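You operate a simulated robot arm through the tools that you are given. There is no shell and no other tool. Be economical: measure what you need, move in short steps, check, and stop when the job is done.

You run a simulated two-armed robot. Do the job below in one go: nothing can be reset, and whatever is moved stays where it is left.

Task
Wipe up the spill on the top of the front bench with the yellow cloth and put it back.

It is judged by the outcome, as a careful person would: the job done as asked, and still so three seconds after it is handed in. It fails if anything else is knocked over, pushed out of place, dropped, spilled or broken. Flat cloth is picked up by pressing the open fingertips on it (5 to 10 N) and closing them slowly along it; thin cloth reads only 2 to 8 mm in the jaws.

Robot
Two 7-joint arms with two-finger grippers on one trunk, on a base that drives. Base frame: it is fixed to the floor where the robot stands at the start and does not move with it; the origin is under the middle of the robot, x ahead of it, y to its left, z up; the surface under the hand at the start is at about z = 0.76. Units: m, degrees, N and s.
The left shoulder is at the start at [0.178, 0.216, 0.961], the right one opposite. With the tool pointing down near the work surface each hand reaches from about 0.1 to 0.92 m from the robot's upright axis, wherever it stands, measured 20 degrees to its own side. Payload 3.18 kg a hand.
Tool frame (each hand has its own): the origin (TCP) lies between the finger pads and is the grasp point; the fingertips stand 0.03 m ahead of it; z points along the fingers, y is the line along which they close. Largest opening 0.144 m; the body of the gripper starts 0.103 m behind the TCP.
Orientation is told as [roll, pitch, yaw] about the base's x, y, z axes, in that order, counted from this pose: with the fingers straight down and closing along the base's y, the tool's x points along the base's -x, its y along +y and its z along -z.

Tools
- The arms move only by the tool send_rows. It takes "left_motion", "right_motion" or both (then of equal length, played together; a hand with none holds still); each is a list of rows, each a list of 7 numbers: the gripper command, from -1 (fully open) to 1 (shut), values between in proportion, then the shift along the base's x, y, z in mm, then the turn, a rotation vector about the base's x, y, z in degrees. In form: [[jaw, x, y, z, wx, wy, wz], ...]. A call has 1 to 20 rows; each row is the pose to reach, as a shift and turn from the pose commanded when the call began. A row lasts 0.2 s, in which the tool goes at most 0.05 m and 8.6 degrees; a call with a longer step from one row to the next is refused whole, and so is a gripper value outside its range. Where a pose cannot be reached the arm comes as near as it can. A force on the tool above 40 N (or 10 N above the force at the start of the call, whichever is more), or a blocked arm, ends the call early, and 0.2 s more pass. Each finger halts on what it meets, pressing with about 20 N; the grip force reading is that of the motor and also rises with nothing between the fingers. The clock runs only during rows and for 0.2 s after the last one: add rows that repeat a pose to give the fingers time. It gives the time, the measured TCP pose, the force on the tool (base axes), the opening and the grip force at its end, in the units of the frame above (readings bear some noise), with the torque about the TCP (base axes, N m) and any sound that the robot's microphone picked up.
- Cameras (640 x 400 px; columns grow to the right, rows downward): "scene" is now at [0.3394, 0.0091, 1.1449]; the picture's right is [0.09, -1.00, 0.00], its down [-0.41, -0.04, -0.91] and it looks along [0.91, 0.09, -0.41] (base axes); focal length 214 px, centre (320, 200). "left" rides on the left gripper at [0.076, -0.016, -0.143] in its tool frame; the picture's right is [0.21, 0.98, 0.00], its down [-0.84, 0.18, -0.51] and it looks along [-0.50, 0.11, 0.86] (tool axes); focal length 218 px, centre (320, 200). "right" rides on the right gripper at [0.076, 0.016, -0.143] in its tool frame; the picture's right is [-0.21, 0.98, 0.00], its down [-0.84, -0.18, -0.51] and it looks along [-0.50, -0.11, 0.86] (tool axes); focal length 218 px, centre (320, 200). There is no depth. A picture from a camera that has moved, and an enlarged one, comes with that camera's place and axes in the base frame and with its lens.
- snapshot(camera): a new picture of that camera. No time passes.
- slide_trunk(by): slides the trunk up (or, below 0, down) by that many m; the arms and the scene camera ride with it, the base frame stays. It gives what a move gives, with no picture.
- roll_base(legs): drives the robot by 1 to 6 legs, each [ahead, left, turn to the left] in m, m and degrees, along the robot's own axes; the way and the turn of a leg run together, so that a leg with both is an arc; at most 1.5 m and 180 degrees a leg. The arms and the cameras ride along, it lands a little off, and it stops where it bumps. It gives what a move gives.
- turn_head(pan, tilt): turns the head with the scene camera to pan (to the left, within 80 degrees either way) and tilt (down, from -29 to 69), counted from straight ahead of the robot. It gives what a move gives.
- zoom(camera, box): a new picture of the part [left, top, right, bottom] of that camera's present view, enlarged. No time passes.
- sign_off(): hands the job in; it is judged then, once.

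Work in short steps. Places have to be worked out from the pictures, the camera data and where the tool is seen: move nearer, look again, correct. Check each grasp and each placing, and mend what went wrong. You have 120 turns and 108 pictures in all, those below and enlarged ones among them. Open the grippers and draw the arms clear of the work before you hand the job in, unless the task says otherwise; then end with one line.

The tools are called after "Call:" by a JSON object that holds its "fn" and its "kwargs". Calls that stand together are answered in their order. send_rows: Moves the arms, as the interface text tells. Its arguments: {"type":"object","properties":{"left_motion":{"type":"array","items":{"type":"array","items":{"type":"number"}}},"right_motion":{"type":"array","items":{"type":"array","items":{"type":"number"}}}},"required":[]} The other tools are called the same way: slide_trunk (by) slides the trunk up or down; roll_base (legs) drives the base; turn_head (pan, tilt) turns the head that bears the scene camera; snapshot (camera) takes a picture; zoom (camera, box) takes an enlarged picture of a part of a camera's view; sign_off () hands the job in.

At the start:

```text
clock: 0.0
left_position: [0.4162, 0.2712, 1.0431]
left_tcp_rot: [-0.1, 0.0, 0.1]
left_force: [0.1, 0.3, 0.3]
left_moment: [-0.02, 0.0, 0.04]
left_gripper_width: 0.1439
left_finger_force: 0.1
right_position: [0.4351, -0.0701, 0.9835]
right_tcp_rot: [-3.1, 0.3, -3.3]
right_force: [119.1, 31.9, -125.0]
right_moment: [-8.4, 6.04, -6.4]
right_gripper_width: 0.144
right_finger_force: 0.2
trunk travel left (down, up): [-0.054, 0.315]
robot x, y, heading: [0.0021, -0.0005, -0.0]
head pan, tilt: [30.3, 68.8]
```

scene: 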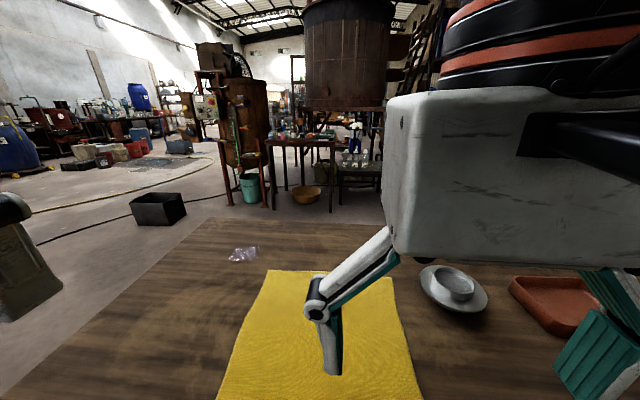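
right: 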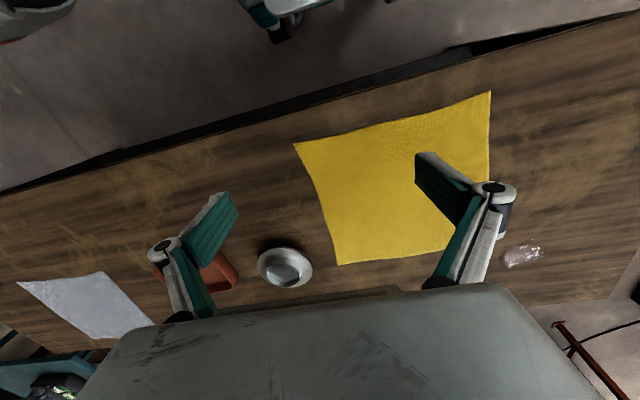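
left: 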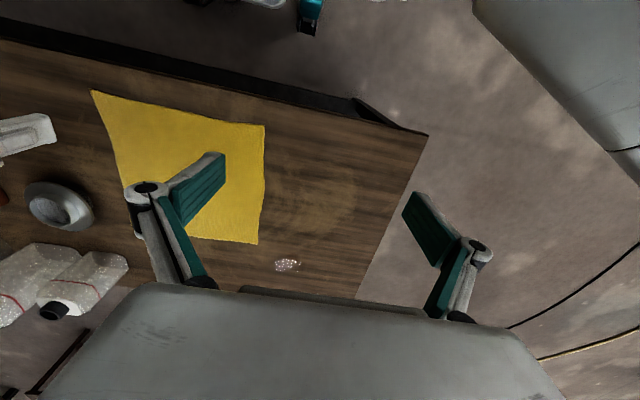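

The right hand reads a large force at the start, so I look closer before moving. I also want to see what the shiny patch is.

Call:
{"fn": "zoom", "kwargs": {"camera": "left", "box": [220, 110, 440, 300]}}

Call:
{"fn": "snapshot", "kwargs": {"camera": "scene"}}

Call:
{"fn": "zoom", "kwargs": {"camera": "right", "box": [440, 180, 640, 305]}}

```text
2.11 times, centred on (330, 205) of left
camera zoom: at [0.3397, 0.2538, 1.1874], right [-0.21, 0.98, 0.0], down [0.84, 0.18, 0.51], along [0.5, 0.11, -0.86], focal length 460 px, centre (299, 190)
```

zoom: 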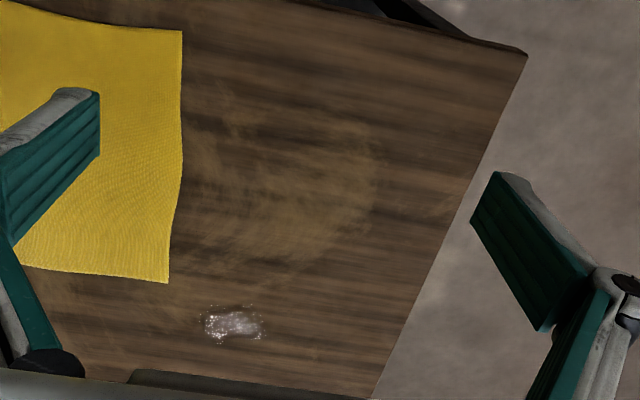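

```text
103 pictures are left
camera scene: at [0.3394, 0.0091, 1.1449], right [0.09, -1.0, 0.0], down [-0.41, -0.04, -0.91], along [0.91, 0.09, -0.41], focal length 214 px, centre (320, 200)
```

scene: 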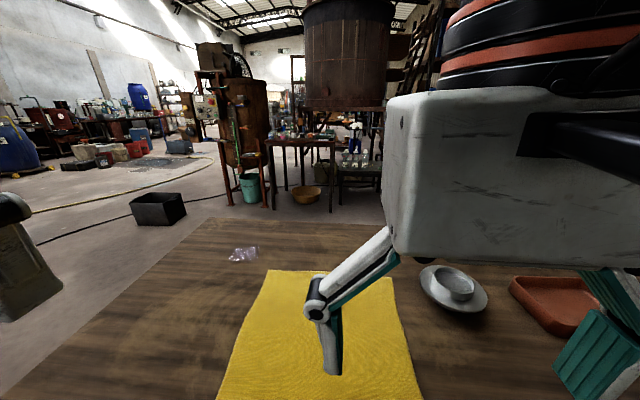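

```text
3.20 times, centred on (540, 242) of right
camera zoom: at [0.3601, -0.0414, 1.1278], right [0.26, 0.96, -0.05], down [0.83, -0.2, 0.51], along [0.48, -0.18, -0.86], focal length 698 px, centre (-384, 64)
```

zoom: 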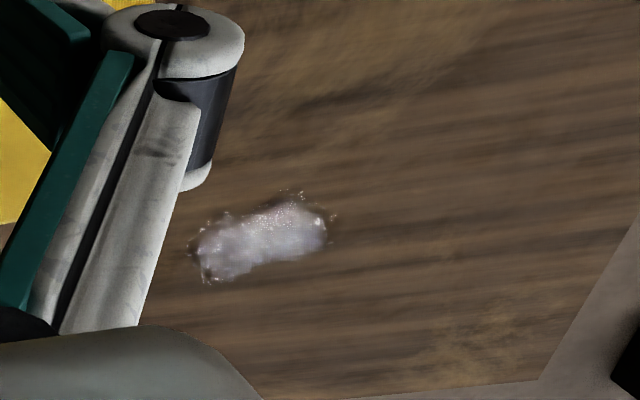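

The shiny patch is the spill, at about [0.80, 0.27, 0.76]; the cloth spans roughly x 0.46–0.75, y −0.10–0.18. The head's real view (pan ≈6, tilt ≈24) doesn't match its reading (30, 69), so the head seems to be pressing on the right arm. I'll raise the head first to relieve that.

Call:
{"fn": "turn_head", "kwargs": {"pan": 5, "tilt": 15}}

```text
clock: 1.2
left_position: [0.4147, 0.2687, 1.0442]
left_tcp_rot: [0.0, 0.0, 0.0]
left_force: [0.0, 0.4, -0.4]
left_moment: [0.03, 0.01, -0.03]
left_gripper_width: 0.1442
left_finger_force: 0.1
right_position: [0.4328, -0.0709, 0.9842]
right_tcp_rot: [-3.1, 0.1, -3.1]
right_force: [19.7, 1.2, 5.7]
right_moment: [-0.08, 3.59, -0.71]
right_gripper_width: 0.1439
right_finger_force: 0.1
trunk travel left (down, up): [-0.054, 0.315]
robot x, y, heading: [0.0002, -0.0024, 0.0]
head pan, tilt: [5.0, 15.0]
```

The force dropped to about 20 N. Now I check what still touches the right arm.

Call:
{"fn": "snapshot", "kwargs": {"camera": "scene"}}

Call:
{"fn": "snapshot", "kwargs": {"camera": "right"}}

Call:
{"fn": "snapshot", "kwargs": {"camera": "left"}}

```text
101 pictures are left
camera scene: at [0.3404, 0.0069, 1.1589], right [0.07, -1.0, 0.0], down [-0.27, -0.02, -0.96], along [0.96, 0.07, -0.27], focal length 214 px, centre (320, 200)
```

scene: 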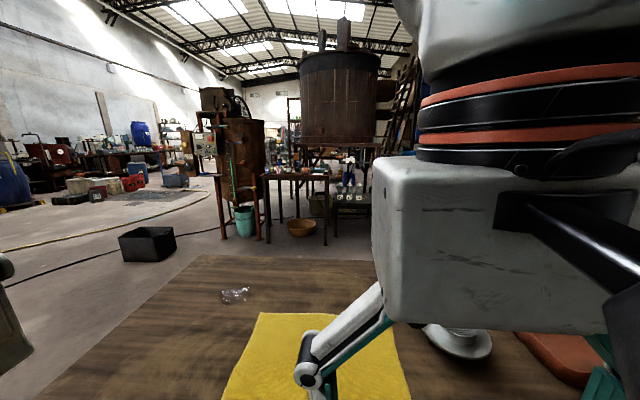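

```text
100 pictures are left
camera right: at [0.3585, -0.0415, 1.1288], right [0.26, 0.96, -0.05], down [0.83, -0.2, 0.52], along [0.49, -0.18, -0.86], focal length 218 px, centre (320, 200)
```

right: 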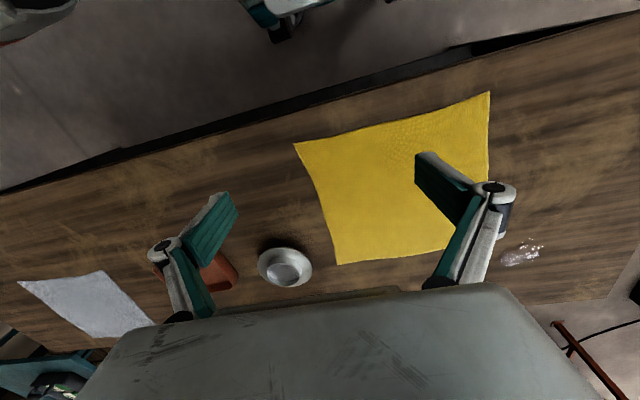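

```text
99 pictures are left
camera left: at [0.3393, 0.2537, 1.1879], right [-0.21, 0.98, 0.0], down [0.84, 0.18, 0.51], along [0.5, 0.11, -0.86], focal length 218 px, centre (320, 200)
```

left: 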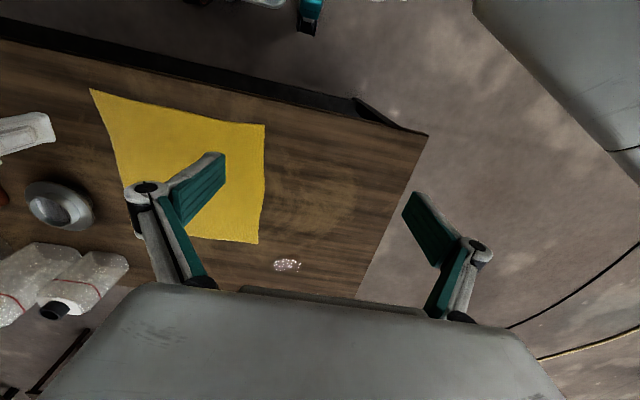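

The right gripper body still leans on the head (force +x), so I move it forward, then to the right and up, clear of everything.

Call:
{"fn": "send_rows", "kwargs": {"right_motion": [[-1, 15, -10, 0, 0, 0, 0], [-1, 30, -30, 0, 0, 0, 0], [-1, 40, -60, 0, 0, 0, 0], [-1, 40, -100, 0, 0, 0, 0], [-1, 40, -140, 5, 0, 0, 0], [-1, 30, -180, 10, 0, 0, 0], [-1, 20, -220, 15, 0, 0, 0], [-1, 0, -260, 20, 0, 0, 0]]}}

```text
clock: 3.0
left_position: [0.4143, 0.2692, 1.0442]
left_tcp_rot: [0.0, 0.0, 0.1]
left_force: [0.2, -0.2, -0.1]
left_moment: [0.01, -0.04, 0.02]
left_gripper_width: 0.144
left_finger_force: 0.0
right_position: [0.4323, -0.3246, 1.0009]
right_tcp_rot: [-3.0, 0.0, -3.4]
right_force: [0.4, -0.2, -0.8]
right_moment: [0.03, -0.01, -0.03]
right_gripper_width: 0.1442
right_finger_force: 0.1
right hand out of reach, approached as far as the arm can: row 8
trunk travel left (down, up): [-0.054, 0.315]
robot x, y, heading: [0.0004, 0.0037, -0.0]
head pan, tilt: [5.0, 15.0]
```

The right arm is free (≈0 N). Now I tilt the head down to see the bench.

Call:
{"fn": "turn_head", "kwargs": {"pan": 5, "tilt": 45}}

Call:
{"fn": "snapshot", "kwargs": {"camera": "scene"}}

```text
clock: 4.0
left_position: [0.4153, 0.2704, 1.0435]
left_tcp_rot: [0.0, 0.1, 0.1]
left_force: [-0.5, 0.0, -0.8]
left_moment: [0.02, -0.01, 0.02]
left_gripper_width: 0.144
left_finger_force: 0.0
right_position: [0.4347, -0.3238, 1.0016]
right_tcp_rot: [-3.1, 0.2, -3.4]
right_force: [0.2, 0.2, 0.4]
right_moment: [0.0, -0.01, 0.0]
right_gripper_width: 0.144
right_finger_force: 0.0
trunk travel left (down, up): [-0.054, 0.315]
robot x, y, heading: [0.0005, 0.0012, 0.1]
head pan, tilt: [5.0, 45.0]
```

```text
98 pictures are left
camera scene: at [0.3284, 0.0075, 1.1134], right [0.09, -1.0, 0.0], down [-0.7, -0.06, -0.71], along [0.7, 0.06, -0.71], focal length 214 px, centre (320, 200)
```

scene: 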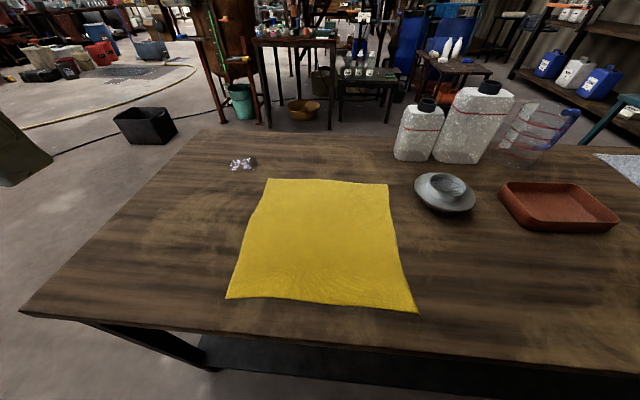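

Clear view now. I zoom in on the spill and the rest of the bench to be sure which patch is the spill.

Call:
{"fn": "zoom", "kwargs": {"camera": "scene", "box": [200, 130, 300, 195]}}

Call:
{"fn": "zoom", "kwargs": {"camera": "scene", "box": [380, 70, 640, 240]}}

Call:
{"fn": "zoom", "kwargs": {"camera": "scene", "box": [200, 160, 440, 320]}}

```text
6.15 times, centred on (250, 162) of scene
camera zoom: at [0.3284, 0.0075, 1.1134], right [0.09, -1.0, 0.0], down [-0.7, -0.06, -0.71], along [0.7, 0.06, -0.71], focal length 1320 px, centre (751, 431)
```

zoom: 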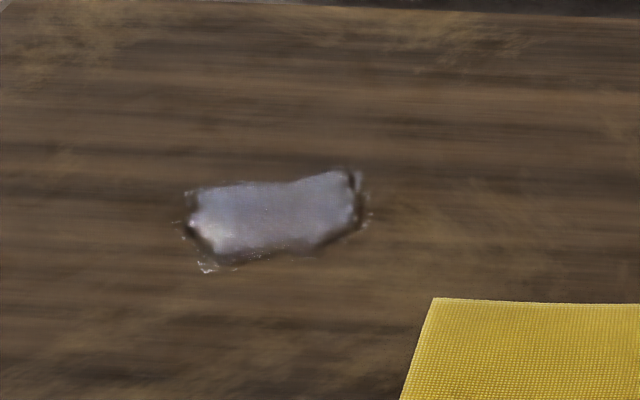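

```text
2.35 times, centred on (510, 155) of scene
camera zoom: at [0.3284, 0.0075, 1.1134], right [0.09, -1.0, 0.0], down [-0.7, -0.06, -0.71], along [0.7, 0.06, -0.71], focal length 505 px, centre (-127, 306)
```

zoom: 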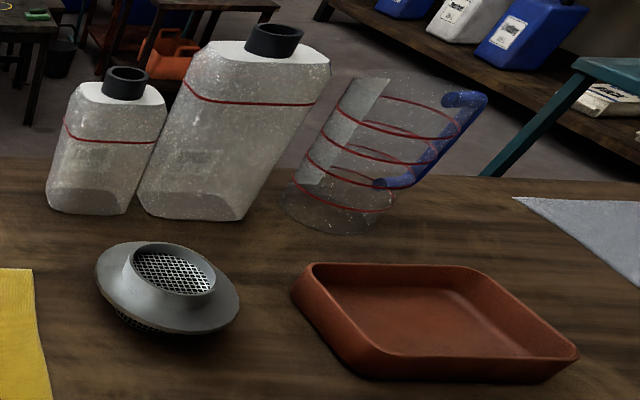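

```text
2.50 times, centred on (320, 240) of scene
camera zoom: at [0.3284, 0.0075, 1.1134], right [0.09, -1.0, 0.0], down [-0.7, -0.06, -0.71], along [0.7, 0.06, -0.71], focal length 536 px, centre (320, 100)
```

zoom: 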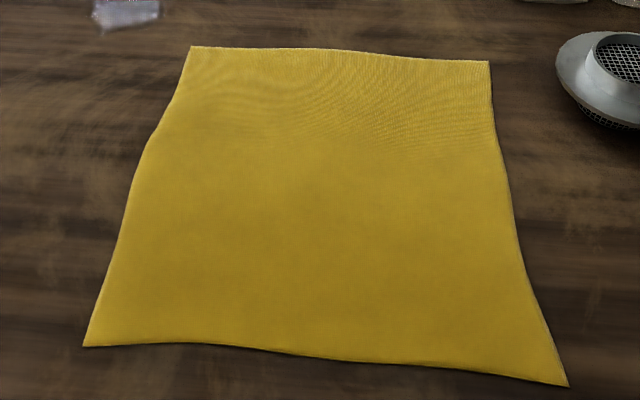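

Spill covers about x 0.755–0.83, y 0.225–0.305; the cloth spans x 0.445–0.745, y −0.13–0.175. I'll grasp the cloth with the left hand near the middle of its far edge, so first I hover over [0.70, 0.025].

Call:
{"fn": "send_rows", "kwargs": {"left_motion": [[-0.7, 40, 0, -15, 0, 0, 0], [-0.4, 80, -5, -30, 0, 0, 0], [-0.1, 120, -20, -50, 0, 0, 0], [0.1, 155, -45, -70, 0, 0, 0], [0.1, 185, -75, -90, 0, 0, 0], [0.1, 210, -105, -110, 0, 0, 0], [0.1, 235, -135, -130, 0, 0, 0], [0.1, 255, -168, -150, 0, 0, 0], [0.1, 272, -200, -170, 0, 0, 0], [0.1, 285, -230, -185, 0, 0, 0], [0.1, 285, -245, -193, 0, 0, 0], [0.1, 285, -245, -193, 0, 0, 0]]}}

Call:
{"fn": "snapshot", "kwargs": {"camera": "scene"}}

Call:
{"fn": "snapshot", "kwargs": {"camera": "left"}}

```text
clock: 6.6
left_position: [0.7009, 0.0267, 0.8494]
left_tcp_rot: [0.0, 0.0, 0.2]
left_force: [0.3, -1.3, 0.5]
left_moment: [0.0, 0.03, -0.02]
left_gripper_width: 0.065
left_finger_force: 0.2
right_position: [0.433, -0.3241, 1.001]
right_tcp_rot: [-3.0, 0.1, -3.4]
right_force: [0.8, -0.1, -0.2]
right_moment: [0.0, -0.02, 0.0]
right_gripper_width: 0.1441
right_finger_force: 0.0
trunk travel left (down, up): [-0.054, 0.315]
robot x, y, heading: [0.0032, -0.0044, -0.0]
head pan, tilt: [5.0, 45.0]
```

```text
94 pictures are left
camera scene: at [0.3284, 0.0076, 1.1134], right [0.09, -1.0, 0.0], down [-0.7, -0.06, -0.71], along [0.7, 0.06, -0.71], focal length 214 px, centre (320, 200)
```

scene: 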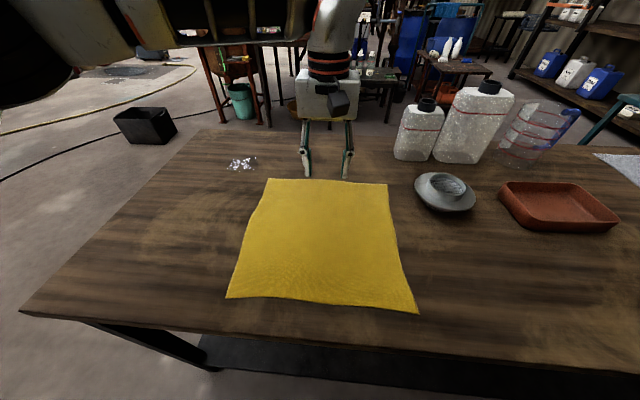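

```text
93 pictures are left
camera left: at [0.6254, 0.0102, 0.993], right [-0.21, 0.98, 0.0], down [0.84, 0.18, 0.51], along [0.5, 0.11, -0.86], focal length 218 px, centre (320, 200)
```

left: 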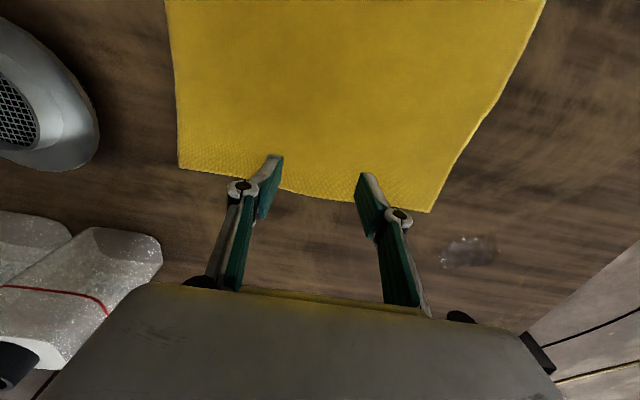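

Position is right: the tips will land about 4.5 cm inside the far edge. I lower to just above the cloth.

Call:
{"fn": "send_rows", "kwargs": {"left_motion": [[0.1, 0, 0, -20, 0, 0, 0], [0.1, 0, 0, -40, 0, 0, 0], [0.1, 0, 0, -50, 0, 0, 0], [0.1, 0, 0, -55, 0, 0, 0], [0.1, 0, 0, -58, 0, 0, 0]]}}

```text
clock: 7.8
left_position: [0.6993, 0.0258, 0.7914]
left_tcp_rot: [0.0, 0.1, 0.2]
left_force: [0.4, 0.3, 0.2]
left_moment: [-0.02, -0.01, 0.01]
left_gripper_width: 0.0646
left_finger_force: 0.1
right_position: [0.4336, -0.3244, 1.002]
right_tcp_rot: [-3.1, 0.1, -3.4]
right_force: [-0.2, -0.2, 0.4]
right_moment: [-0.01, 0.01, -0.02]
right_gripper_width: 0.1437
right_finger_force: 0.0
trunk travel left (down, up): [-0.054, 0.315]
robot x, y, heading: [0.0023, -0.0017, -0.1]
head pan, tilt: [5.0, 45.0]
```

No contact yet at TCP z 0.791; I step down a few millimetres to feel for the cloth.

Call:
{"fn": "send_rows", "kwargs": {"left_motion": [[0.1, 0, 0, -1, 0, 0, 0], [0.1, 0, 0, -2, 0, 0, 0], [0.1, 0, 0, -3, 0, 0, 0]]}}

```text
clock: 8.6
left_position: [0.7007, 0.025, 0.7903]
left_tcp_rot: [0.0, 0.0, 0.1]
left_force: [-1.2, 1.8, 5.6]
left_moment: [0.03, 0.0, 0.0]
left_gripper_width: 0.065
left_finger_force: 0.2
right_position: [0.432, -0.325, 1.0018]
right_tcp_rot: [-3.1, 0.0, -3.4]
right_force: [-0.3, -0.3, -0.5]
right_moment: [-0.04, 0.0, -0.01]
right_gripper_width: 0.144
right_finger_force: 0.1
trunk travel left (down, up): [-0.054, 0.315]
robot x, y, heading: [0.0013, 0.0042, 0.0]
head pan, tilt: [5.0, 45.0]
```

Contact at 5.6 N. I press 1 mm more and close slowly along the cloth.

Call:
{"fn": "send_rows", "kwargs": {"left_motion": [[0.1, 0, 0, -1, 0, 0, 0], [0.2, 0, 0, -1, 0, 0, 0], [0.3, 0, 0, -1, 0, 0, 0], [0.4, 0, 0, -1, 0, 0, 0], [0.5, 0, 0, -1, 0, 0, 0], [0.6, 0, 0, -1, 0, 0, 0], [0.7, 0, 0, -1, 0, 0, 0], [0.8, 0, 0, -1, 0, 0, 0], [0.9, 0, 0, -1, 0, 0, 0], [1, 0, 0, -1, 0, 0, 0], [1, 0, 0, -1, 0, 0, 0], [1, 0, 0, -1, 0, 0, 0]]}}

Call:
{"fn": "snapshot", "kwargs": {"camera": "left"}}

```text
clock: 11.2
left_position: [0.6995, 0.0242, 0.7885]
left_tcp_rot: [0.0, 0.0, 0.1]
left_force: [-0.7, -1.1, 24.3]
left_moment: [-0.15, 0.09, 0.0]
left_gripper_width: 0.0025
left_finger_force: 22.9
right_position: [0.4321, -0.3232, 1.0009]
right_tcp_rot: [-3.1, 0.1, -3.5]
right_force: [-0.2, 0.1, 0.8]
right_moment: [-0.02, 0.01, 0.01]
right_gripper_width: 0.1439
right_finger_force: 0.0
trunk travel left (down, up): [-0.054, 0.315]
robot x, y, heading: [-0.002, -0.0011, 0.2]
head pan, tilt: [5.0, 45.0]
```

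```text
92 pictures are left
camera left: at [0.6241, 0.0078, 0.9322], right [-0.21, 0.98, 0.0], down [0.84, 0.18, 0.51], along [0.5, 0.11, -0.86], focal length 218 px, centre (320, 200)
```

left: 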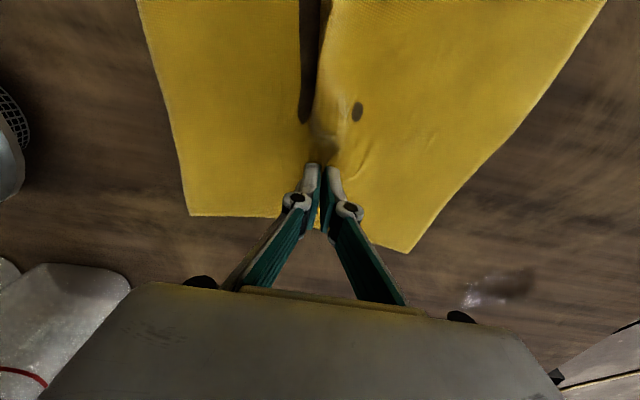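

Cloth gripped (2.5 mm). I lift a little and carry it, trailing flat, to the near right side of the spill.

Call:
{"fn": "send_rows", "kwargs": {"left_motion": [[1, 0, 0, 8, 0, 0, 0], [1, 5, 5, 20, 0, 0, 0], [1, 15, 25, 25, 0, 0, 0], [1, 27, 50, 25, 0, 0, 0], [1, 40, 75, 25, 0, 0, 0], [1, 52, 100, 25, 0, 0, 0], [1, 65, 125, 25, 0, 0, 0], [1, 77, 150, 25, 0, 0, 0], [1, 90, 175, 25, 0, 0, 0], [1, 90, 175, 25, 0, 0, 0]]}}

Call:
{"fn": "snapshot", "kwargs": {"camera": "scene"}}

Call:
{"fn": "snapshot", "kwargs": {"camera": "left"}}

```text
clock: 13.4
left_position: [0.7866, 0.1898, 0.8142]
left_tcp_rot: [-0.1, -0.1, 0.1]
left_force: [1.3, -0.1, -1.4]
left_moment: [-0.07, -0.04, -0.01]
left_gripper_width: 0.0052
left_finger_force: 24.1
left hand out of reach, approached as far as the arm can: row 9, 10
right_position: [0.4331, -0.3234, 1.0001]
right_tcp_rot: [-3.1, 0.1, -3.4]
right_force: [0.0, -0.4, 0.9]
right_moment: [0.01, -0.03, -0.02]
right_gripper_width: 0.1443
right_finger_force: 0.0
trunk travel left (down, up): [-0.054, 0.315]
robot x, y, heading: [0.0002, 0.0043, 0.1]
head pan, tilt: [5.0, 45.0]
```

```text
91 pictures are left
camera scene: at [0.3283, 0.0076, 1.1134], right [0.09, -1.0, 0.0], down [-0.7, -0.06, -0.71], along [0.7, 0.06, -0.71], focal length 214 px, centre (320, 200)
```

scene: 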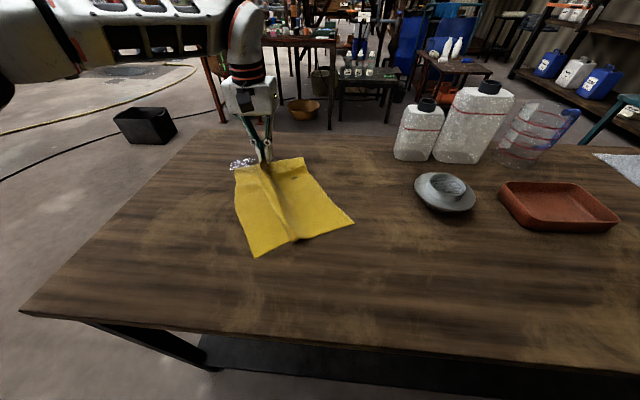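

```text
90 pictures are left
camera left: at [0.7114, 0.1742, 0.9576], right [-0.21, 0.98, 0.0], down [0.84, 0.18, 0.51], along [0.5, 0.11, -0.86], focal length 218 px, centre (320, 200)
```

left: 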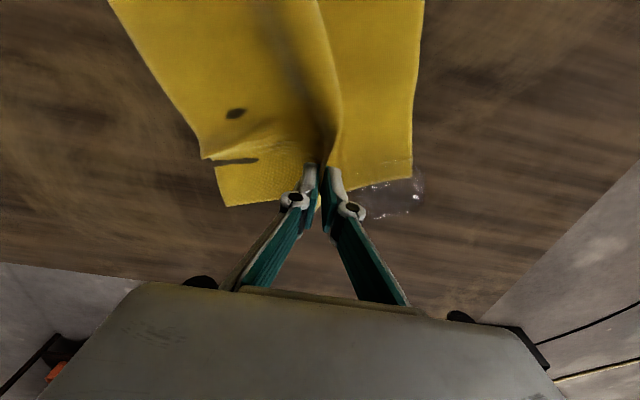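

The cloth trails well, but straight-down reach ends here. I tilt the fingers forward 25° to gain reach, while still lifted, and move toward the spill's right edge.

Call:
{"fn": "send_rows", "kwargs": {"left_motion": [[1, 0, 0, 0, 0, -7, 0], [1, 0, 2, 0, 0, -14, 0], [1, 0, 5, 0, 0, -21, 0], [1, 0, 10, 0, 0, -25, 0], [1, 0, 10, -5, 0, -25, 0]]}}

```text
clock: 14.6
left_position: [0.7871, 0.2023, 0.8076]
left_tcp_rot: [-0.1, -25.0, 0.1]
left_force: [-0.5, -0.1, 0.3]
left_moment: [-0.02, -0.03, 0.03]
left_gripper_width: 0.0032
left_finger_force: 25.2
right_position: [0.4338, -0.3229, 1.0017]
right_tcp_rot: [-3.0, 0.2, -3.4]
right_force: [-0.2, -0.2, -0.3]
right_moment: [0.01, 0.0, 0.04]
right_gripper_width: 0.144
right_finger_force: 0.1
trunk travel left (down, up): [-0.054, 0.315]
robot x, y, heading: [-0.0038, -0.0022, 0.2]
head pan, tilt: [5.0, 45.0]
```

Reach is good with tilt. I lower to feel the surface through the cloth.

Call:
{"fn": "send_rows", "kwargs": {"left_motion": [[1, 0, 0, -6, 0, 0, 0], [1, 0, 0, -11, 0, 0, 0], [1, 0, 0, -13, 0, 0, 0], [1, 0, 0, -15, 0, 0, 0]]}}

```text
clock: 15.6
left_position: [0.786, 0.2012, 0.7947]
left_tcp_rot: [-0.1, -24.9, 0.0]
left_force: [-0.1, -2.3, -0.5]
left_moment: [-0.03, -0.01, -0.01]
left_gripper_width: 0.0053
left_finger_force: 20.3
right_position: [0.4331, -0.3241, 1.0005]
right_tcp_rot: [-3.1, 0.1, -3.4]
right_force: [-0.3, 0.2, -0.7]
right_moment: [-0.02, 0.02, -0.01]
right_gripper_width: 0.1442
right_finger_force: 0.0
trunk travel left (down, up): [-0.054, 0.315]
robot x, y, heading: [-0.0014, 0.0019, -0.2]
head pan, tilt: [5.0, 45.0]
```

No contact force yet; a few millimetres more.

Call:
{"fn": "send_rows", "kwargs": {"left_motion": [[1, 0, 0, -1.5, 0, 0, 0], [1, 0, 0, -3, 0, 0, 0], [1, 0, 0, -4.5, 0, 0, 0]]}}

```text
clock: 16.4
left_position: [0.7849, 0.2011, 0.7921]
left_tcp_rot: [-0.1, -25.3, 0.0]
left_force: [-0.6, -0.3, 5.8]
left_moment: [0.17, -0.06, 0.11]
left_gripper_width: 0.0017
left_finger_force: 16.7
right_position: [0.4331, -0.3232, 1.0015]
right_tcp_rot: [-3.1, 0.0, -3.4]
right_force: [-0.5, -0.5, 0.7]
right_moment: [0.05, 0.0, 0.02]
right_gripper_width: 0.1438
right_finger_force: 0.1
trunk travel left (down, up): [-0.054, 0.315]
robot x, y, heading: [0.0013, 0.0031, 0.0]
head pan, tilt: [5.0, 45.0]
```

Contact at ~6 N. First wiping stroke across the spill toward +y, then check.

Call:
{"fn": "send_rows", "kwargs": {"left_motion": [[1, 0, 0, -1, 0, 0, 0], [1, 0, 15, -1, 0, 0, 0], [1, 0, 30, -1, 0, 0, 0], [1, 0, 45, -1, 0, 0, 0], [1, 0, 60, -1, 0, 0, 0], [1, 0, 75, -1, 0, 0, 0], [1, 0, 90, -1, 0, 0, 0], [1, 0, 105, -1, 0, 0, 0], [1, 0, 115, -1, 0, 0, 0]]}}

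Call:
{"fn": "snapshot", "kwargs": {"camera": "scene"}}

Call:
{"fn": "snapshot", "kwargs": {"camera": "left"}}

```text
clock: 18.4
left_position: [0.7853, 0.318, 0.7901]
left_tcp_rot: [0.0, -25.4, 0.3]
left_force: [-2.9, 3.8, 28.8]
left_moment: [0.55, -0.19, 0.17]
left_gripper_width: 0.005
left_finger_force: 25.5
right_position: [0.4308, -0.3252, 1.0031]
right_tcp_rot: [-3.0, 0.0, -3.3]
right_force: [0.1, -0.4, 0.4]
right_moment: [0.03, 0.0, -0.01]
right_gripper_width: 0.1438
right_finger_force: 0.1
trunk travel left (down, up): [-0.054, 0.315]
robot x, y, heading: [-0.0027, 0.002, 0.1]
head pan, tilt: [5.0, 45.0]
```

```text
89 pictures are left
camera scene: at [0.3261, 0.0069, 1.1144], right [0.09, -1.0, 0.0], down [-0.7, -0.06, -0.71], along [0.71, 0.06, -0.71], focal length 214 px, centre (320, 200)
```

scene: 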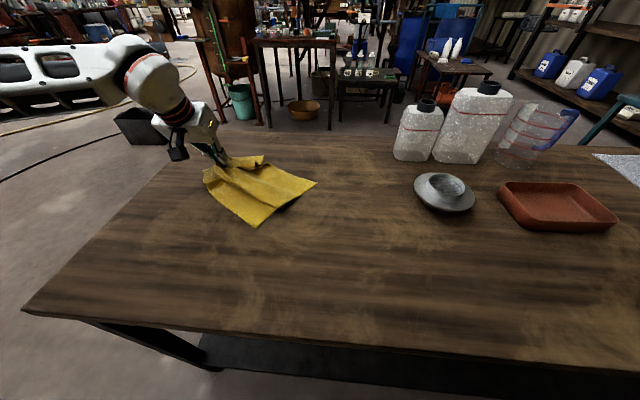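

```text
88 pictures are left
camera left: at [0.6556, 0.3003, 0.8882], right [-0.19, 0.98, -0.09], down [0.54, 0.18, 0.82], along [0.82, 0.11, -0.57], focal length 218 px, centre (320, 200)
```

left: 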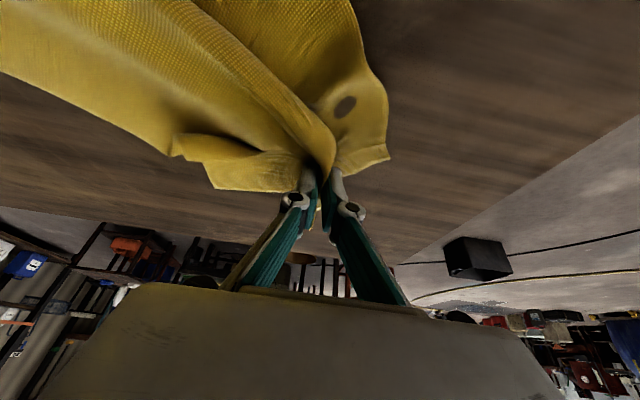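

No spill is visible where the stroke went. I do further strokes at x +25, +5 and −20 mm to cover the whole patch.

Call:
{"fn": "send_rows", "kwargs": {"left_motion": [[1, 13, 0, 1, 0, 0, 0], [1, 25, 0, 1, 0, 0, 0], [1, 25, -20, 1, 0, 0, 0], [1, 25, -40, 1, 0, 0, 0], [1, 25, -60, 1, 0, 0, 0], [1, 25, -80, 1, 0, 0, 0], [1, 25, -100, 1, 0, 0, 0], [1, 12, -105, 1, 0, 0, 0], [1, 0, -105, 1, 0, 0, 0], [1, -15, -105, 1, 0, 0, 0], [1, -28, -105, 1, 0, 0, 0], [1, -28, -85, 1, 0, 0, 0], [1, -28, -65, 1, 0, 0, 0], [1, -28, -45, 1, 0, 0, 0], [1, -28, -25, 1, 0, 0, 0], [1, -28, -5, 1, 0, 0, 0]]}}

Call:
{"fn": "snapshot", "kwargs": {"camera": "scene"}}

Call:
{"fn": "snapshot", "kwargs": {"camera": "left"}}

```text
clock: 21.8
left_position: [0.7554, 0.3121, 0.7894]
left_tcp_rot: [0.0, -24.9, 0.0]
left_force: [-0.4, -5.9, 17.6]
left_moment: [-0.2, -0.01, 0.01]
left_gripper_width: 0.0037
left_finger_force: 19.9
right_position: [0.4319, -0.3251, 1.0012]
right_tcp_rot: [-3.0, 0.2, -3.4]
right_force: [0.1, -0.6, 0.7]
right_moment: [-0.03, 0.0, 0.04]
right_gripper_width: 0.1443
right_finger_force: 0.0
trunk travel left (down, up): [-0.054, 0.315]
robot x, y, heading: [0.0006, 0.0049, -0.2]
head pan, tilt: [5.0, 45.0]
```

```text
87 pictures are left
camera scene: at [0.327, 0.0067, 1.1139], right [0.09, -1.0, 0.0], down [-0.7, -0.06, -0.71], along [0.71, 0.06, -0.71], focal length 214 px, centre (320, 200)
```

scene: 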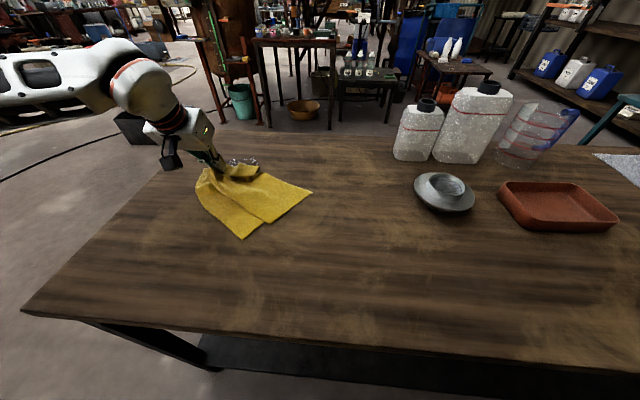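

```text
86 pictures are left
camera left: at [0.6275, 0.2966, 0.8877], right [-0.19, 0.98, -0.09], down [0.55, 0.18, 0.82], along [0.81, 0.11, -0.57], focal length 218 px, centre (320, 200)
```

left: 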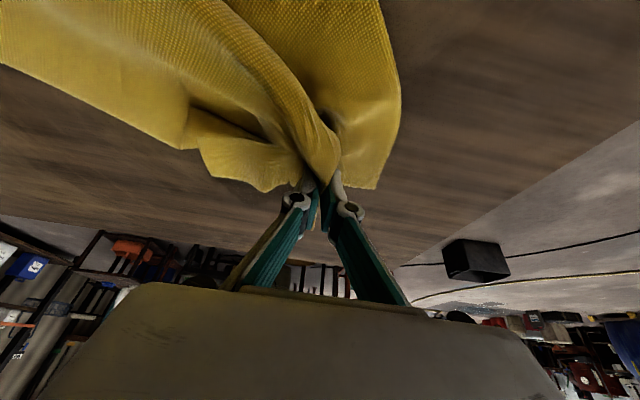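

The spill is still visible behind the cloth; I zoom in to see how much remains.

Call:
{"fn": "zoom", "kwargs": {"camera": "scene", "box": [190, 130, 310, 205]}}

Call:
{"fn": "zoom", "kwargs": {"camera": "left", "box": [100, 120, 360, 280]}}

```text
5.33 times, centred on (250, 168) of scene
camera zoom: at [0.327, 0.0067, 1.1139], right [0.09, -1.0, 0.0], down [-0.7, -0.06, -0.71], along [0.71, 0.06, -0.71], focal length 1144 px, centre (693, 373)
```

zoom: 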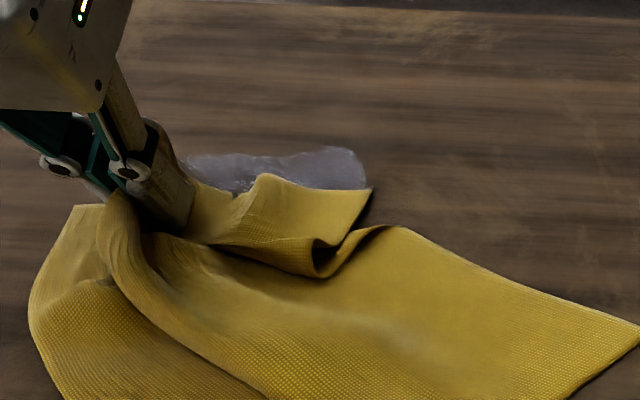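

```text
2.46 times, centred on (230, 200) of left
camera zoom: at [0.6275, 0.2966, 0.8877], right [-0.19, 0.98, -0.09], down [0.55, 0.18, 0.82], along [0.81, 0.11, -0.57], focal length 537 px, centre (542, 200)
```

zoom: 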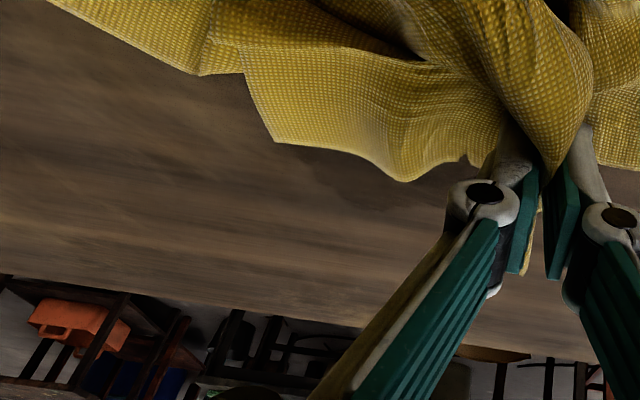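

The spill is fainter but still there at the far side (x ≈ 0.80–0.83), beyond my strokes. I wipe there with more strokes.

Call:
{"fn": "send_rows", "kwargs": {"left_motion": [[1, 25, 3, 1, 0, 0, 0], [1, 50, 3, 1, 0, 0, 0], [1, 70, 3, 1, 0, 0, 0], [1, 70, -17, 0, 0, 0, 0], [1, 70, -37, 0, 0, 0, 0], [1, 70, -57, 0, 0, 0, 0], [1, 70, -77, 0, 0, 0, 0], [1, 70, -97, 0, 0, 0, 0], [1, 55, -97, 0, 0, 0, 0], [1, 55, -77, 0, 0, 0, 0], [1, 55, -57, 0, 0, 0, 0], [1, 55, -37, 0, 0, 0, 0], [1, 55, -17, 0, 0, 0, 0], [1, 55, 3, 0, 0, 0, 0], [1, 40, 3, 0, 0, 0, 0], [1, 40, -17, 0, 0, 0, 0], [1, 40, -37, 0, 0, 0, 0], [1, 40, -57, 0, 0, 0, 0], [1, 40, -77, 0, 0, 0, 0], [1, 40, -97, 0, 0, 0, 0]]}}

Call:
{"fn": "zoom", "kwargs": {"camera": "scene", "box": [190, 130, 310, 205]}}

Call:
{"fn": "snapshot", "kwargs": {"camera": "left"}}

```text
clock: 26.0
left_position: [0.7981, 0.2154, 0.7888]
left_tcp_rot: [-0.1, -25.2, 0.2]
left_force: [-0.6, 7.7, 21.9]
left_moment: [0.0, -0.04, 0.02]
left_gripper_width: 0.0032
left_finger_force: 19.9
right_position: [0.4319, -0.3248, 1.0018]
right_tcp_rot: [-3.2, 0.0, -3.4]
right_force: [-0.5, -0.4, -0.7]
right_moment: [0.0, 0.0, -0.01]
right_gripper_width: 0.1438
right_finger_force: 0.0
trunk travel left (down, up): [-0.054, 0.315]
robot x, y, heading: [-0.0012, 0.0018, -0.1]
head pan, tilt: [5.0, 45.0]
```

```text
5.33 times, centred on (250, 168) of scene
camera zoom: at [0.3264, 0.0074, 1.1142], right [0.09, -1.0, 0.0], down [-0.7, -0.06, -0.71], along [0.71, 0.06, -0.71], focal length 1144 px, centre (693, 373)
```

zoom: 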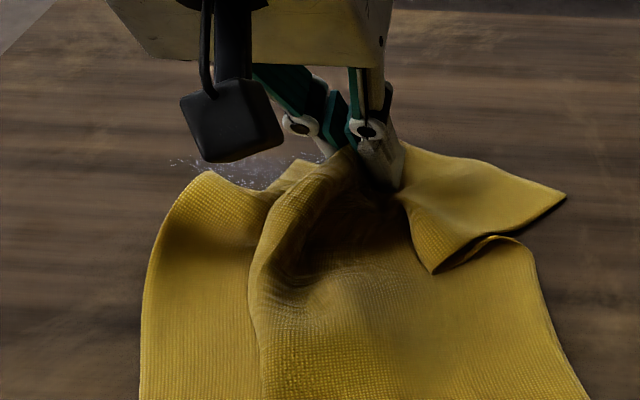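

```text
82 pictures are left
camera left: at [0.6689, 0.1999, 0.8877], right [-0.19, 0.98, -0.09], down [0.55, 0.18, 0.82], along [0.82, 0.11, -0.57], focal length 218 px, centre (320, 200)
```

left: 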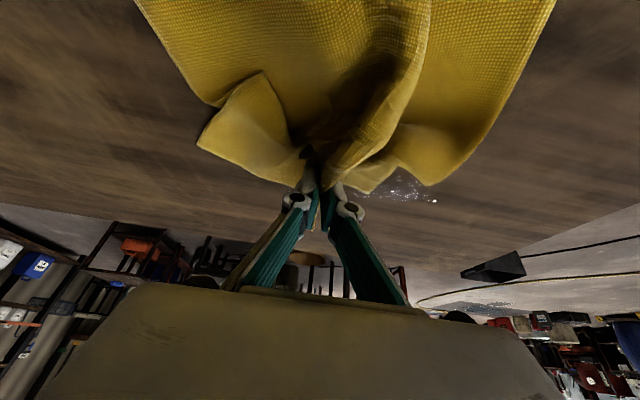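

Some remains at right of the fingers in the wrist view; I zoom there.

Call:
{"fn": "zoom", "kwargs": {"camera": "left", "box": [330, 140, 480, 240]}}

```text
4.00 times, centred on (405, 190) of left
camera zoom: at [0.6689, 0.1999, 0.8877], right [-0.19, 0.98, -0.09], down [0.55, 0.18, 0.82], along [0.82, 0.11, -0.57], focal length 873 px, centre (-20, 240)
```

zoom: 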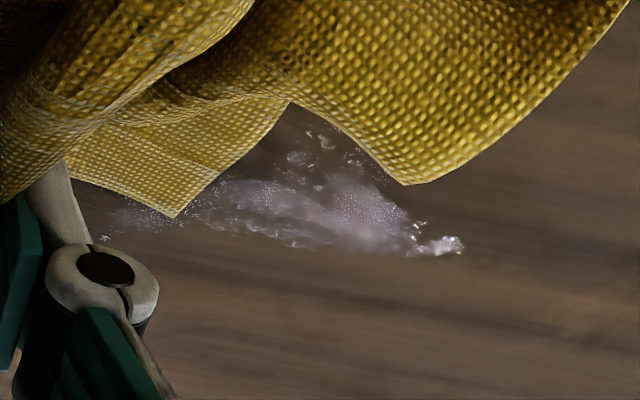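

The remainder is fainter, around x 0.79–0.84, y 0.25–0.335. I wipe a wider field there.

Call:
{"fn": "send_rows", "kwargs": {"left_motion": [[1, 10, 25, 0, 0, 0, 0], [1, 10, 50, 0, 0, 0, 0], [1, 10, 75, 0, 0, 0, 0], [1, 10, 100, 0, 0, 0, 0], [1, 10, 130, 0, 0, 0, 0], [1, 22, 130, 0, 0, 0, 0], [1, 22, 105, 0, 0, 0, 0], [1, 22, 80, 0, 0, 0, 0], [1, 22, 55, 0, 0, 0, 0], [1, 22, 30, 0, 0, 0, 0], [1, 34, 30, 0, 0, 0, 0], [1, 34, 55, 0, 0, 0, 0], [1, 34, 80, 0, 0, 0, 0], [1, 34, 105, 0, 0, 0, 0], [1, 34, 130, 0, 0, 0, 0], [1, 46, 125, 0, 0, 0, 0], [1, 46, 100, 0, 0, 0, 0], [1, 46, 75, 0, 0, 0, 0], [1, 46, 50, 0, 0, 0, 0], [1, 46, 25, 0, 0, 0, 0]]}}

Call:
{"fn": "zoom", "kwargs": {"camera": "scene", "box": [190, 130, 310, 205]}}

Call:
{"fn": "zoom", "kwargs": {"camera": "left", "box": [200, 100, 500, 290]}}

```text
clock: 30.2
left_position: [0.8435, 0.2412, 0.7897]
left_tcp_rot: [0.1, -25.2, 0.1]
left_force: [1.3, 6.8, 20.1]
left_moment: [-0.01, -0.09, 0.01]
left_gripper_width: 0.0033
left_finger_force: 20.3
right_position: [0.431, -0.3245, 1.0016]
right_tcp_rot: [-3.0, 0.0, -3.4]
right_force: [-0.9, -0.3, 0.1]
right_moment: [-0.02, -0.04, 0.01]
right_gripper_width: 0.1441
right_finger_force: 0.0
trunk travel left (down, up): [-0.054, 0.315]
robot x, y, heading: [0.0011, 0.0, -0.0]
head pan, tilt: [5.0, 45.0]
```

```text
5.33 times, centred on (250, 168) of scene
camera zoom: at [0.3265, 0.0073, 1.1142], right [0.09, -1.0, 0.0], down [-0.7, -0.06, -0.71], along [0.71, 0.06, -0.71], focal length 1144 px, centre (693, 373)
```

zoom: 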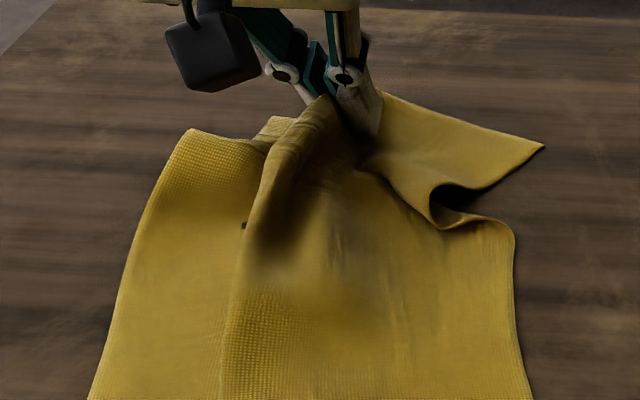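

```text
2.11 times, centred on (350, 195) of left
camera zoom: at [0.7144, 0.2246, 0.8877], right [-0.19, 0.98, -0.09], down [0.55, 0.18, 0.82], along [0.82, 0.11, -0.57], focal length 460 px, centre (257, 210)
```

zoom: 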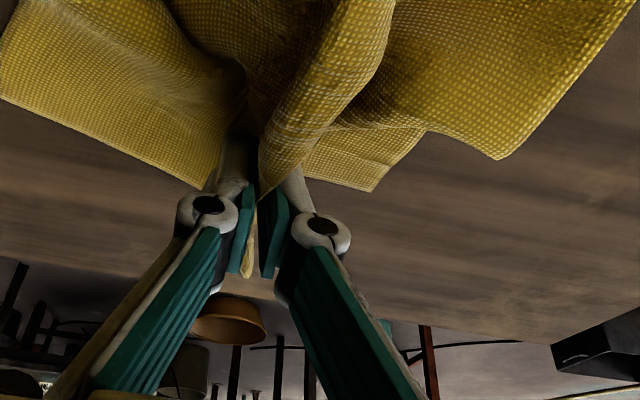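

No wetness visible, but the cloth may hide some. I lift slightly and carry the cloth toward −y (still held) to expose the bench, levelling the fingers on the way.

Call:
{"fn": "send_rows", "kwargs": {"left_motion": [[1, -5, 0, 15, 0, 0, 0], [1, -15, -10, 40, 0, 0, 0], [1, -30, -35, 60, 0, 7, 0], [1, -45, -65, 60, 0, 14, 0], [1, -60, -95, 60, 0, 21, 0], [1, -75, -125, 60, 0, 25, 0], [1, -85, -155, 60, 0, 25, 0], [1, -95, -185, 60, 0, 25, 0], [1, -95, -195, 60, 0, 25, 0]]}}

Call:
{"fn": "snapshot", "kwargs": {"camera": "scene"}}

Call:
{"fn": "zoom", "kwargs": {"camera": "scene", "box": [180, 125, 300, 200]}}

```text
clock: 32.2
left_position: [0.7481, 0.0435, 0.8485]
left_tcp_rot: [-0.1, 0.0, 0.2]
left_force: [0.5, -0.3, 0.1]
left_moment: [0.03, 0.01, 0.01]
left_gripper_width: 0.0036
left_finger_force: 16.8
right_position: [0.4328, -0.3241, 1.0015]
right_tcp_rot: [-3.1, 0.2, -3.4]
right_force: [-0.1, 0.2, 0.9]
right_moment: [0.01, 0.02, 0.03]
right_gripper_width: 0.1438
right_finger_force: 0.1
trunk travel left (down, up): [-0.054, 0.315]
robot x, y, heading: [0.0018, -0.0035, -0.1]
head pan, tilt: [5.0, 45.0]
```

```text
78 pictures are left
camera scene: at [0.3284, 0.0075, 1.1134], right [0.09, -1.0, 0.0], down [-0.7, -0.06, -0.71], along [0.7, 0.06, -0.71], focal length 214 px, centre (320, 200)
```

scene: 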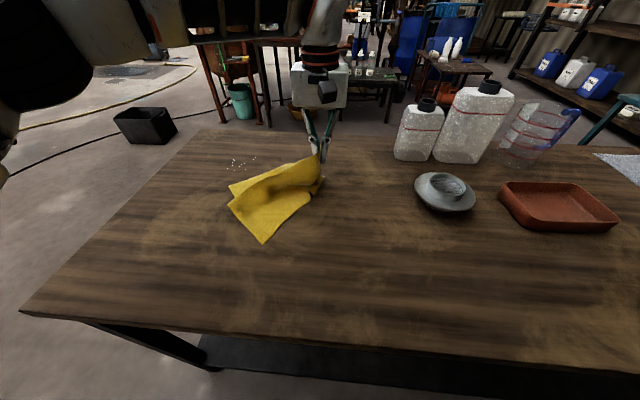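

```text
5.33 times, centred on (240, 162) of scene
camera zoom: at [0.3284, 0.0075, 1.1134], right [0.09, -1.0, 0.0], down [-0.7, -0.06, -0.71], along [0.7, 0.06, -0.71], focal length 1144 px, centre (747, 400)
```

zoom: 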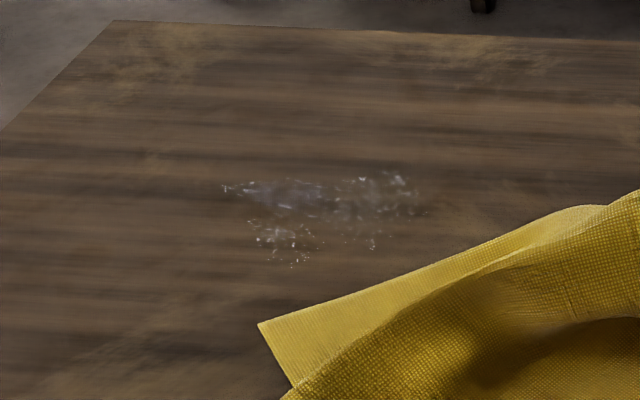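

Mostly gone; a faint film of droplets remains over x 0.745–0.835, y 0.21–0.33. I go back with the tilt for another full pass.

Call:
{"fn": "send_rows", "kwargs": {"left_motion": [[1, 0, 30, 0, 0, -7, 0], [1, 0, 60, 0, 0, -14, 0], [1, 0, 90, 0, 0, -21, 0], [1, 0, 120, 0, 0, -25, 0], [1, 0, 145, 0, 0, -25, 0], [1, 0, 160, -20, 0, -25, 0], [1, 0, 160, -40, 0, -25, 0], [1, 0, 160, -50, 0, -25, 0], [1, 0, 160, -55, 0, -25, 0], [1, 0, 160, -58, 0, -25, 0]]}}

Call:
{"fn": "snapshot", "kwargs": {"camera": "scene"}}

```text
clock: 34.4
left_position: [0.7485, 0.205, 0.7916]
left_tcp_rot: [-0.1, -25.3, 0.1]
left_force: [-3.5, 3.3, 21.0]
left_moment: [0.04, -0.23, 0.0]
left_gripper_width: 0.0032
left_finger_force: 21.2
right_position: [0.4316, -0.3255, 1.0023]
right_tcp_rot: [-3.1, -0.1, -3.4]
right_force: [-0.4, -0.2, -1.2]
right_moment: [0.0, -0.01, 0.0]
right_gripper_width: 0.1439
right_finger_force: 0.0
trunk travel left (down, up): [-0.054, 0.315]
robot x, y, heading: [-0.003, 0.0018, -0.2]
head pan, tilt: [5.0, 45.0]
```

```text
76 pictures are left
camera scene: at [0.3268, 0.0072, 1.1143], right [0.09, -1.0, 0.0], down [-0.7, -0.06, -0.71], along [0.71, 0.06, -0.71], focal length 214 px, centre (320, 200)
```

scene: 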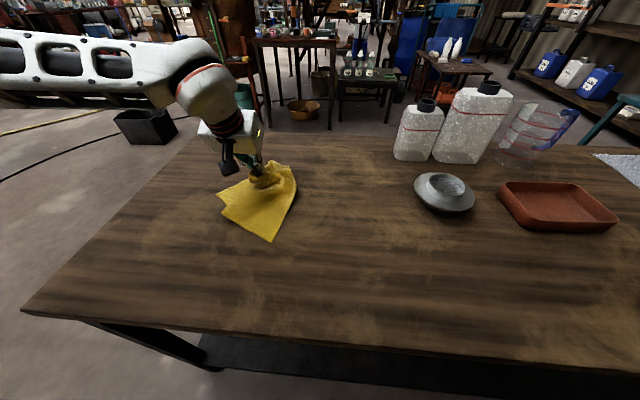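

In contact at 21 N through a padded fold. I wipe in columns along x, stepping in y.

Call:
{"fn": "send_rows", "kwargs": {"left_motion": [[1, 25, 5, 0, 0, 0, 0], [1, 50, 5, 0, 0, 0, 0], [1, 75, 5, 0, 0, 0, 0], [1, 93, 8, 0, 0, 0, 0], [1, 93, 22, 0, 0, 0, 0], [1, 70, 22, 0, 0, 0, 0], [1, 45, 22, 0, 0, 0, 0], [1, 20, 22, 0, 0, 0, 0], [1, -2, 25, 0, 0, 0, 0], [1, -2, 40, 0, 0, 0, 0], [1, 22, 40, 0, 0, 0, 0], [1, 47, 40, 0, 0, 0, 0], [1, 72, 40, 0, 0, 0, 0], [1, 93, 43, 0, 0, 0, 0], [1, 93, 57, 0, 0, 0, 0], [1, 70, 57, 0, 0, 0, 0], [1, 45, 57, 0, 0, 0, 0], [1, 20, 57, 0, 0, 0, 0], [1, -2, 60, 0, 0, 0, 0], [1, -2, 73, 0, 0, 0, 0]]}}

Call:
{"fn": "send_rows", "kwargs": {"left_motion": [[1, 24, 2, 0, 0, 0, 0], [1, 49, 2, 0, 0, 0, 0], [1, 74, 2, 0, 0, 0, 0], [1, 95, 5, 0, 0, 0, 0], [1, 95, 19, 0, 0, 0, 0], [1, 72, 19, 0, 0, 0, 0], [1, 47, 19, 0, 0, 0, 0], [1, 22, 19, 0, 0, 0, 0], [1, 0, 22, 0, 0, 0, 0], [1, 0, 36, 0, 0, 0, 0], [1, 24, 36, 0, 0, 0, 0], [1, 49, 36, 0, 0, 0, 0], [1, 74, 36, 0, 0, 0, 0], [1, 92, 40, 0, 0, 0, 0], [1, 92, 54, 0, 0, 0, 0], [1, 72, 54, 0, 0, 0, 0], [1, 47, 54, 0, 0, 0, 0], [1, 22, 54, 0, 0, 0, 0]]}}

Call:
{"fn": "zoom", "kwargs": {"camera": "scene", "box": [180, 125, 300, 200]}}

Call:
{"fn": "snapshot", "kwargs": {"camera": "left"}}

```text
clock: 38.6
left_position: [0.7442, 0.275, 0.7933]
left_tcp_rot: [-0.1, -24.9, 0.0]
left_force: [-0.3, -5.9, 22.4]
left_moment: [-0.34, 0.0, -0.03]
left_gripper_width: 0.0042
left_finger_force: 20.0
right_position: [0.4316, -0.3263, 1.0017]
right_tcp_rot: [-3.0, 0.0, -3.4]
right_force: [0.3, 0.8, 0.5]
right_moment: [0.0, -0.04, 0.04]
right_gripper_width: 0.1442
right_finger_force: 0.0
trunk travel left (down, up): [-0.054, 0.315]
robot x, y, heading: [0.0023, 0.0045, 0.1]
head pan, tilt: [5.0, 45.0]
```

```text
clock: 42.4
left_position: [0.7696, 0.331, 0.7931]
left_tcp_rot: [-0.1, -25.4, 0.0]
left_force: [4.2, 1.8, 29.5]
left_moment: [-0.07, -0.14, 0.01]
left_gripper_width: 0.0043
left_finger_force: 19.9
right_position: [0.4309, -0.325, 1.0026]
right_tcp_rot: [-3.0, 0.0, -3.4]
right_force: [0.7, -1.3, 0.1]
right_moment: [0.01, 0.01, 0.0]
right_gripper_width: 0.1442
right_finger_force: 0.1
trunk travel left (down, up): [-0.054, 0.315]
robot x, y, heading: [-0.0005, -0.0006, 0.1]
head pan, tilt: [5.0, 45.0]
```

```text
5.33 times, centred on (240, 162) of scene
camera zoom: at [0.3263, 0.0068, 1.1143], right [0.09, -1.0, 0.0], down [-0.7, -0.06, -0.71], along [0.71, 0.06, -0.71], focal length 1144 px, centre (747, 400)
```

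zoom: 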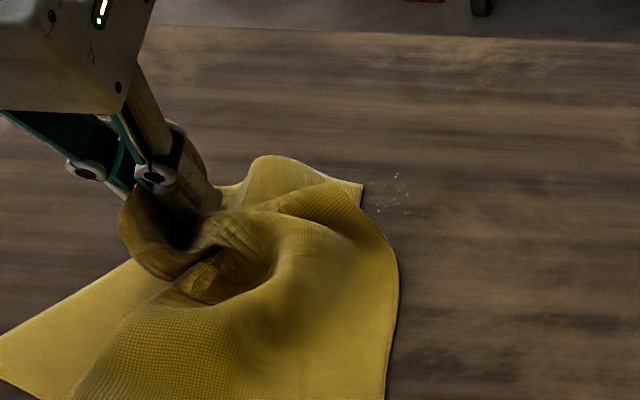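

```text
74 pictures are left
camera left: at [0.6399, 0.3152, 0.8899], right [-0.19, 0.98, -0.09], down [0.54, 0.18, 0.82], along [0.82, 0.11, -0.57], focal length 218 px, centre (320, 200)
```

left: 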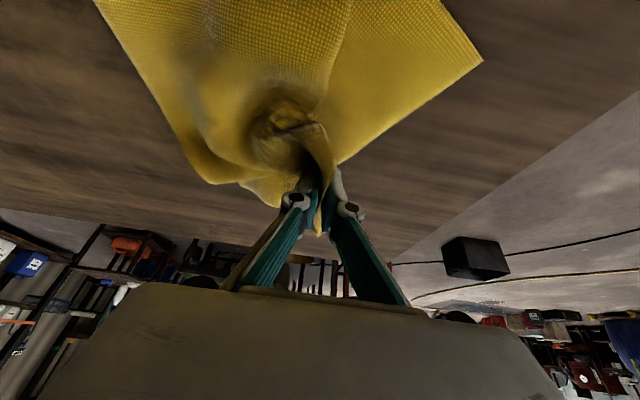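

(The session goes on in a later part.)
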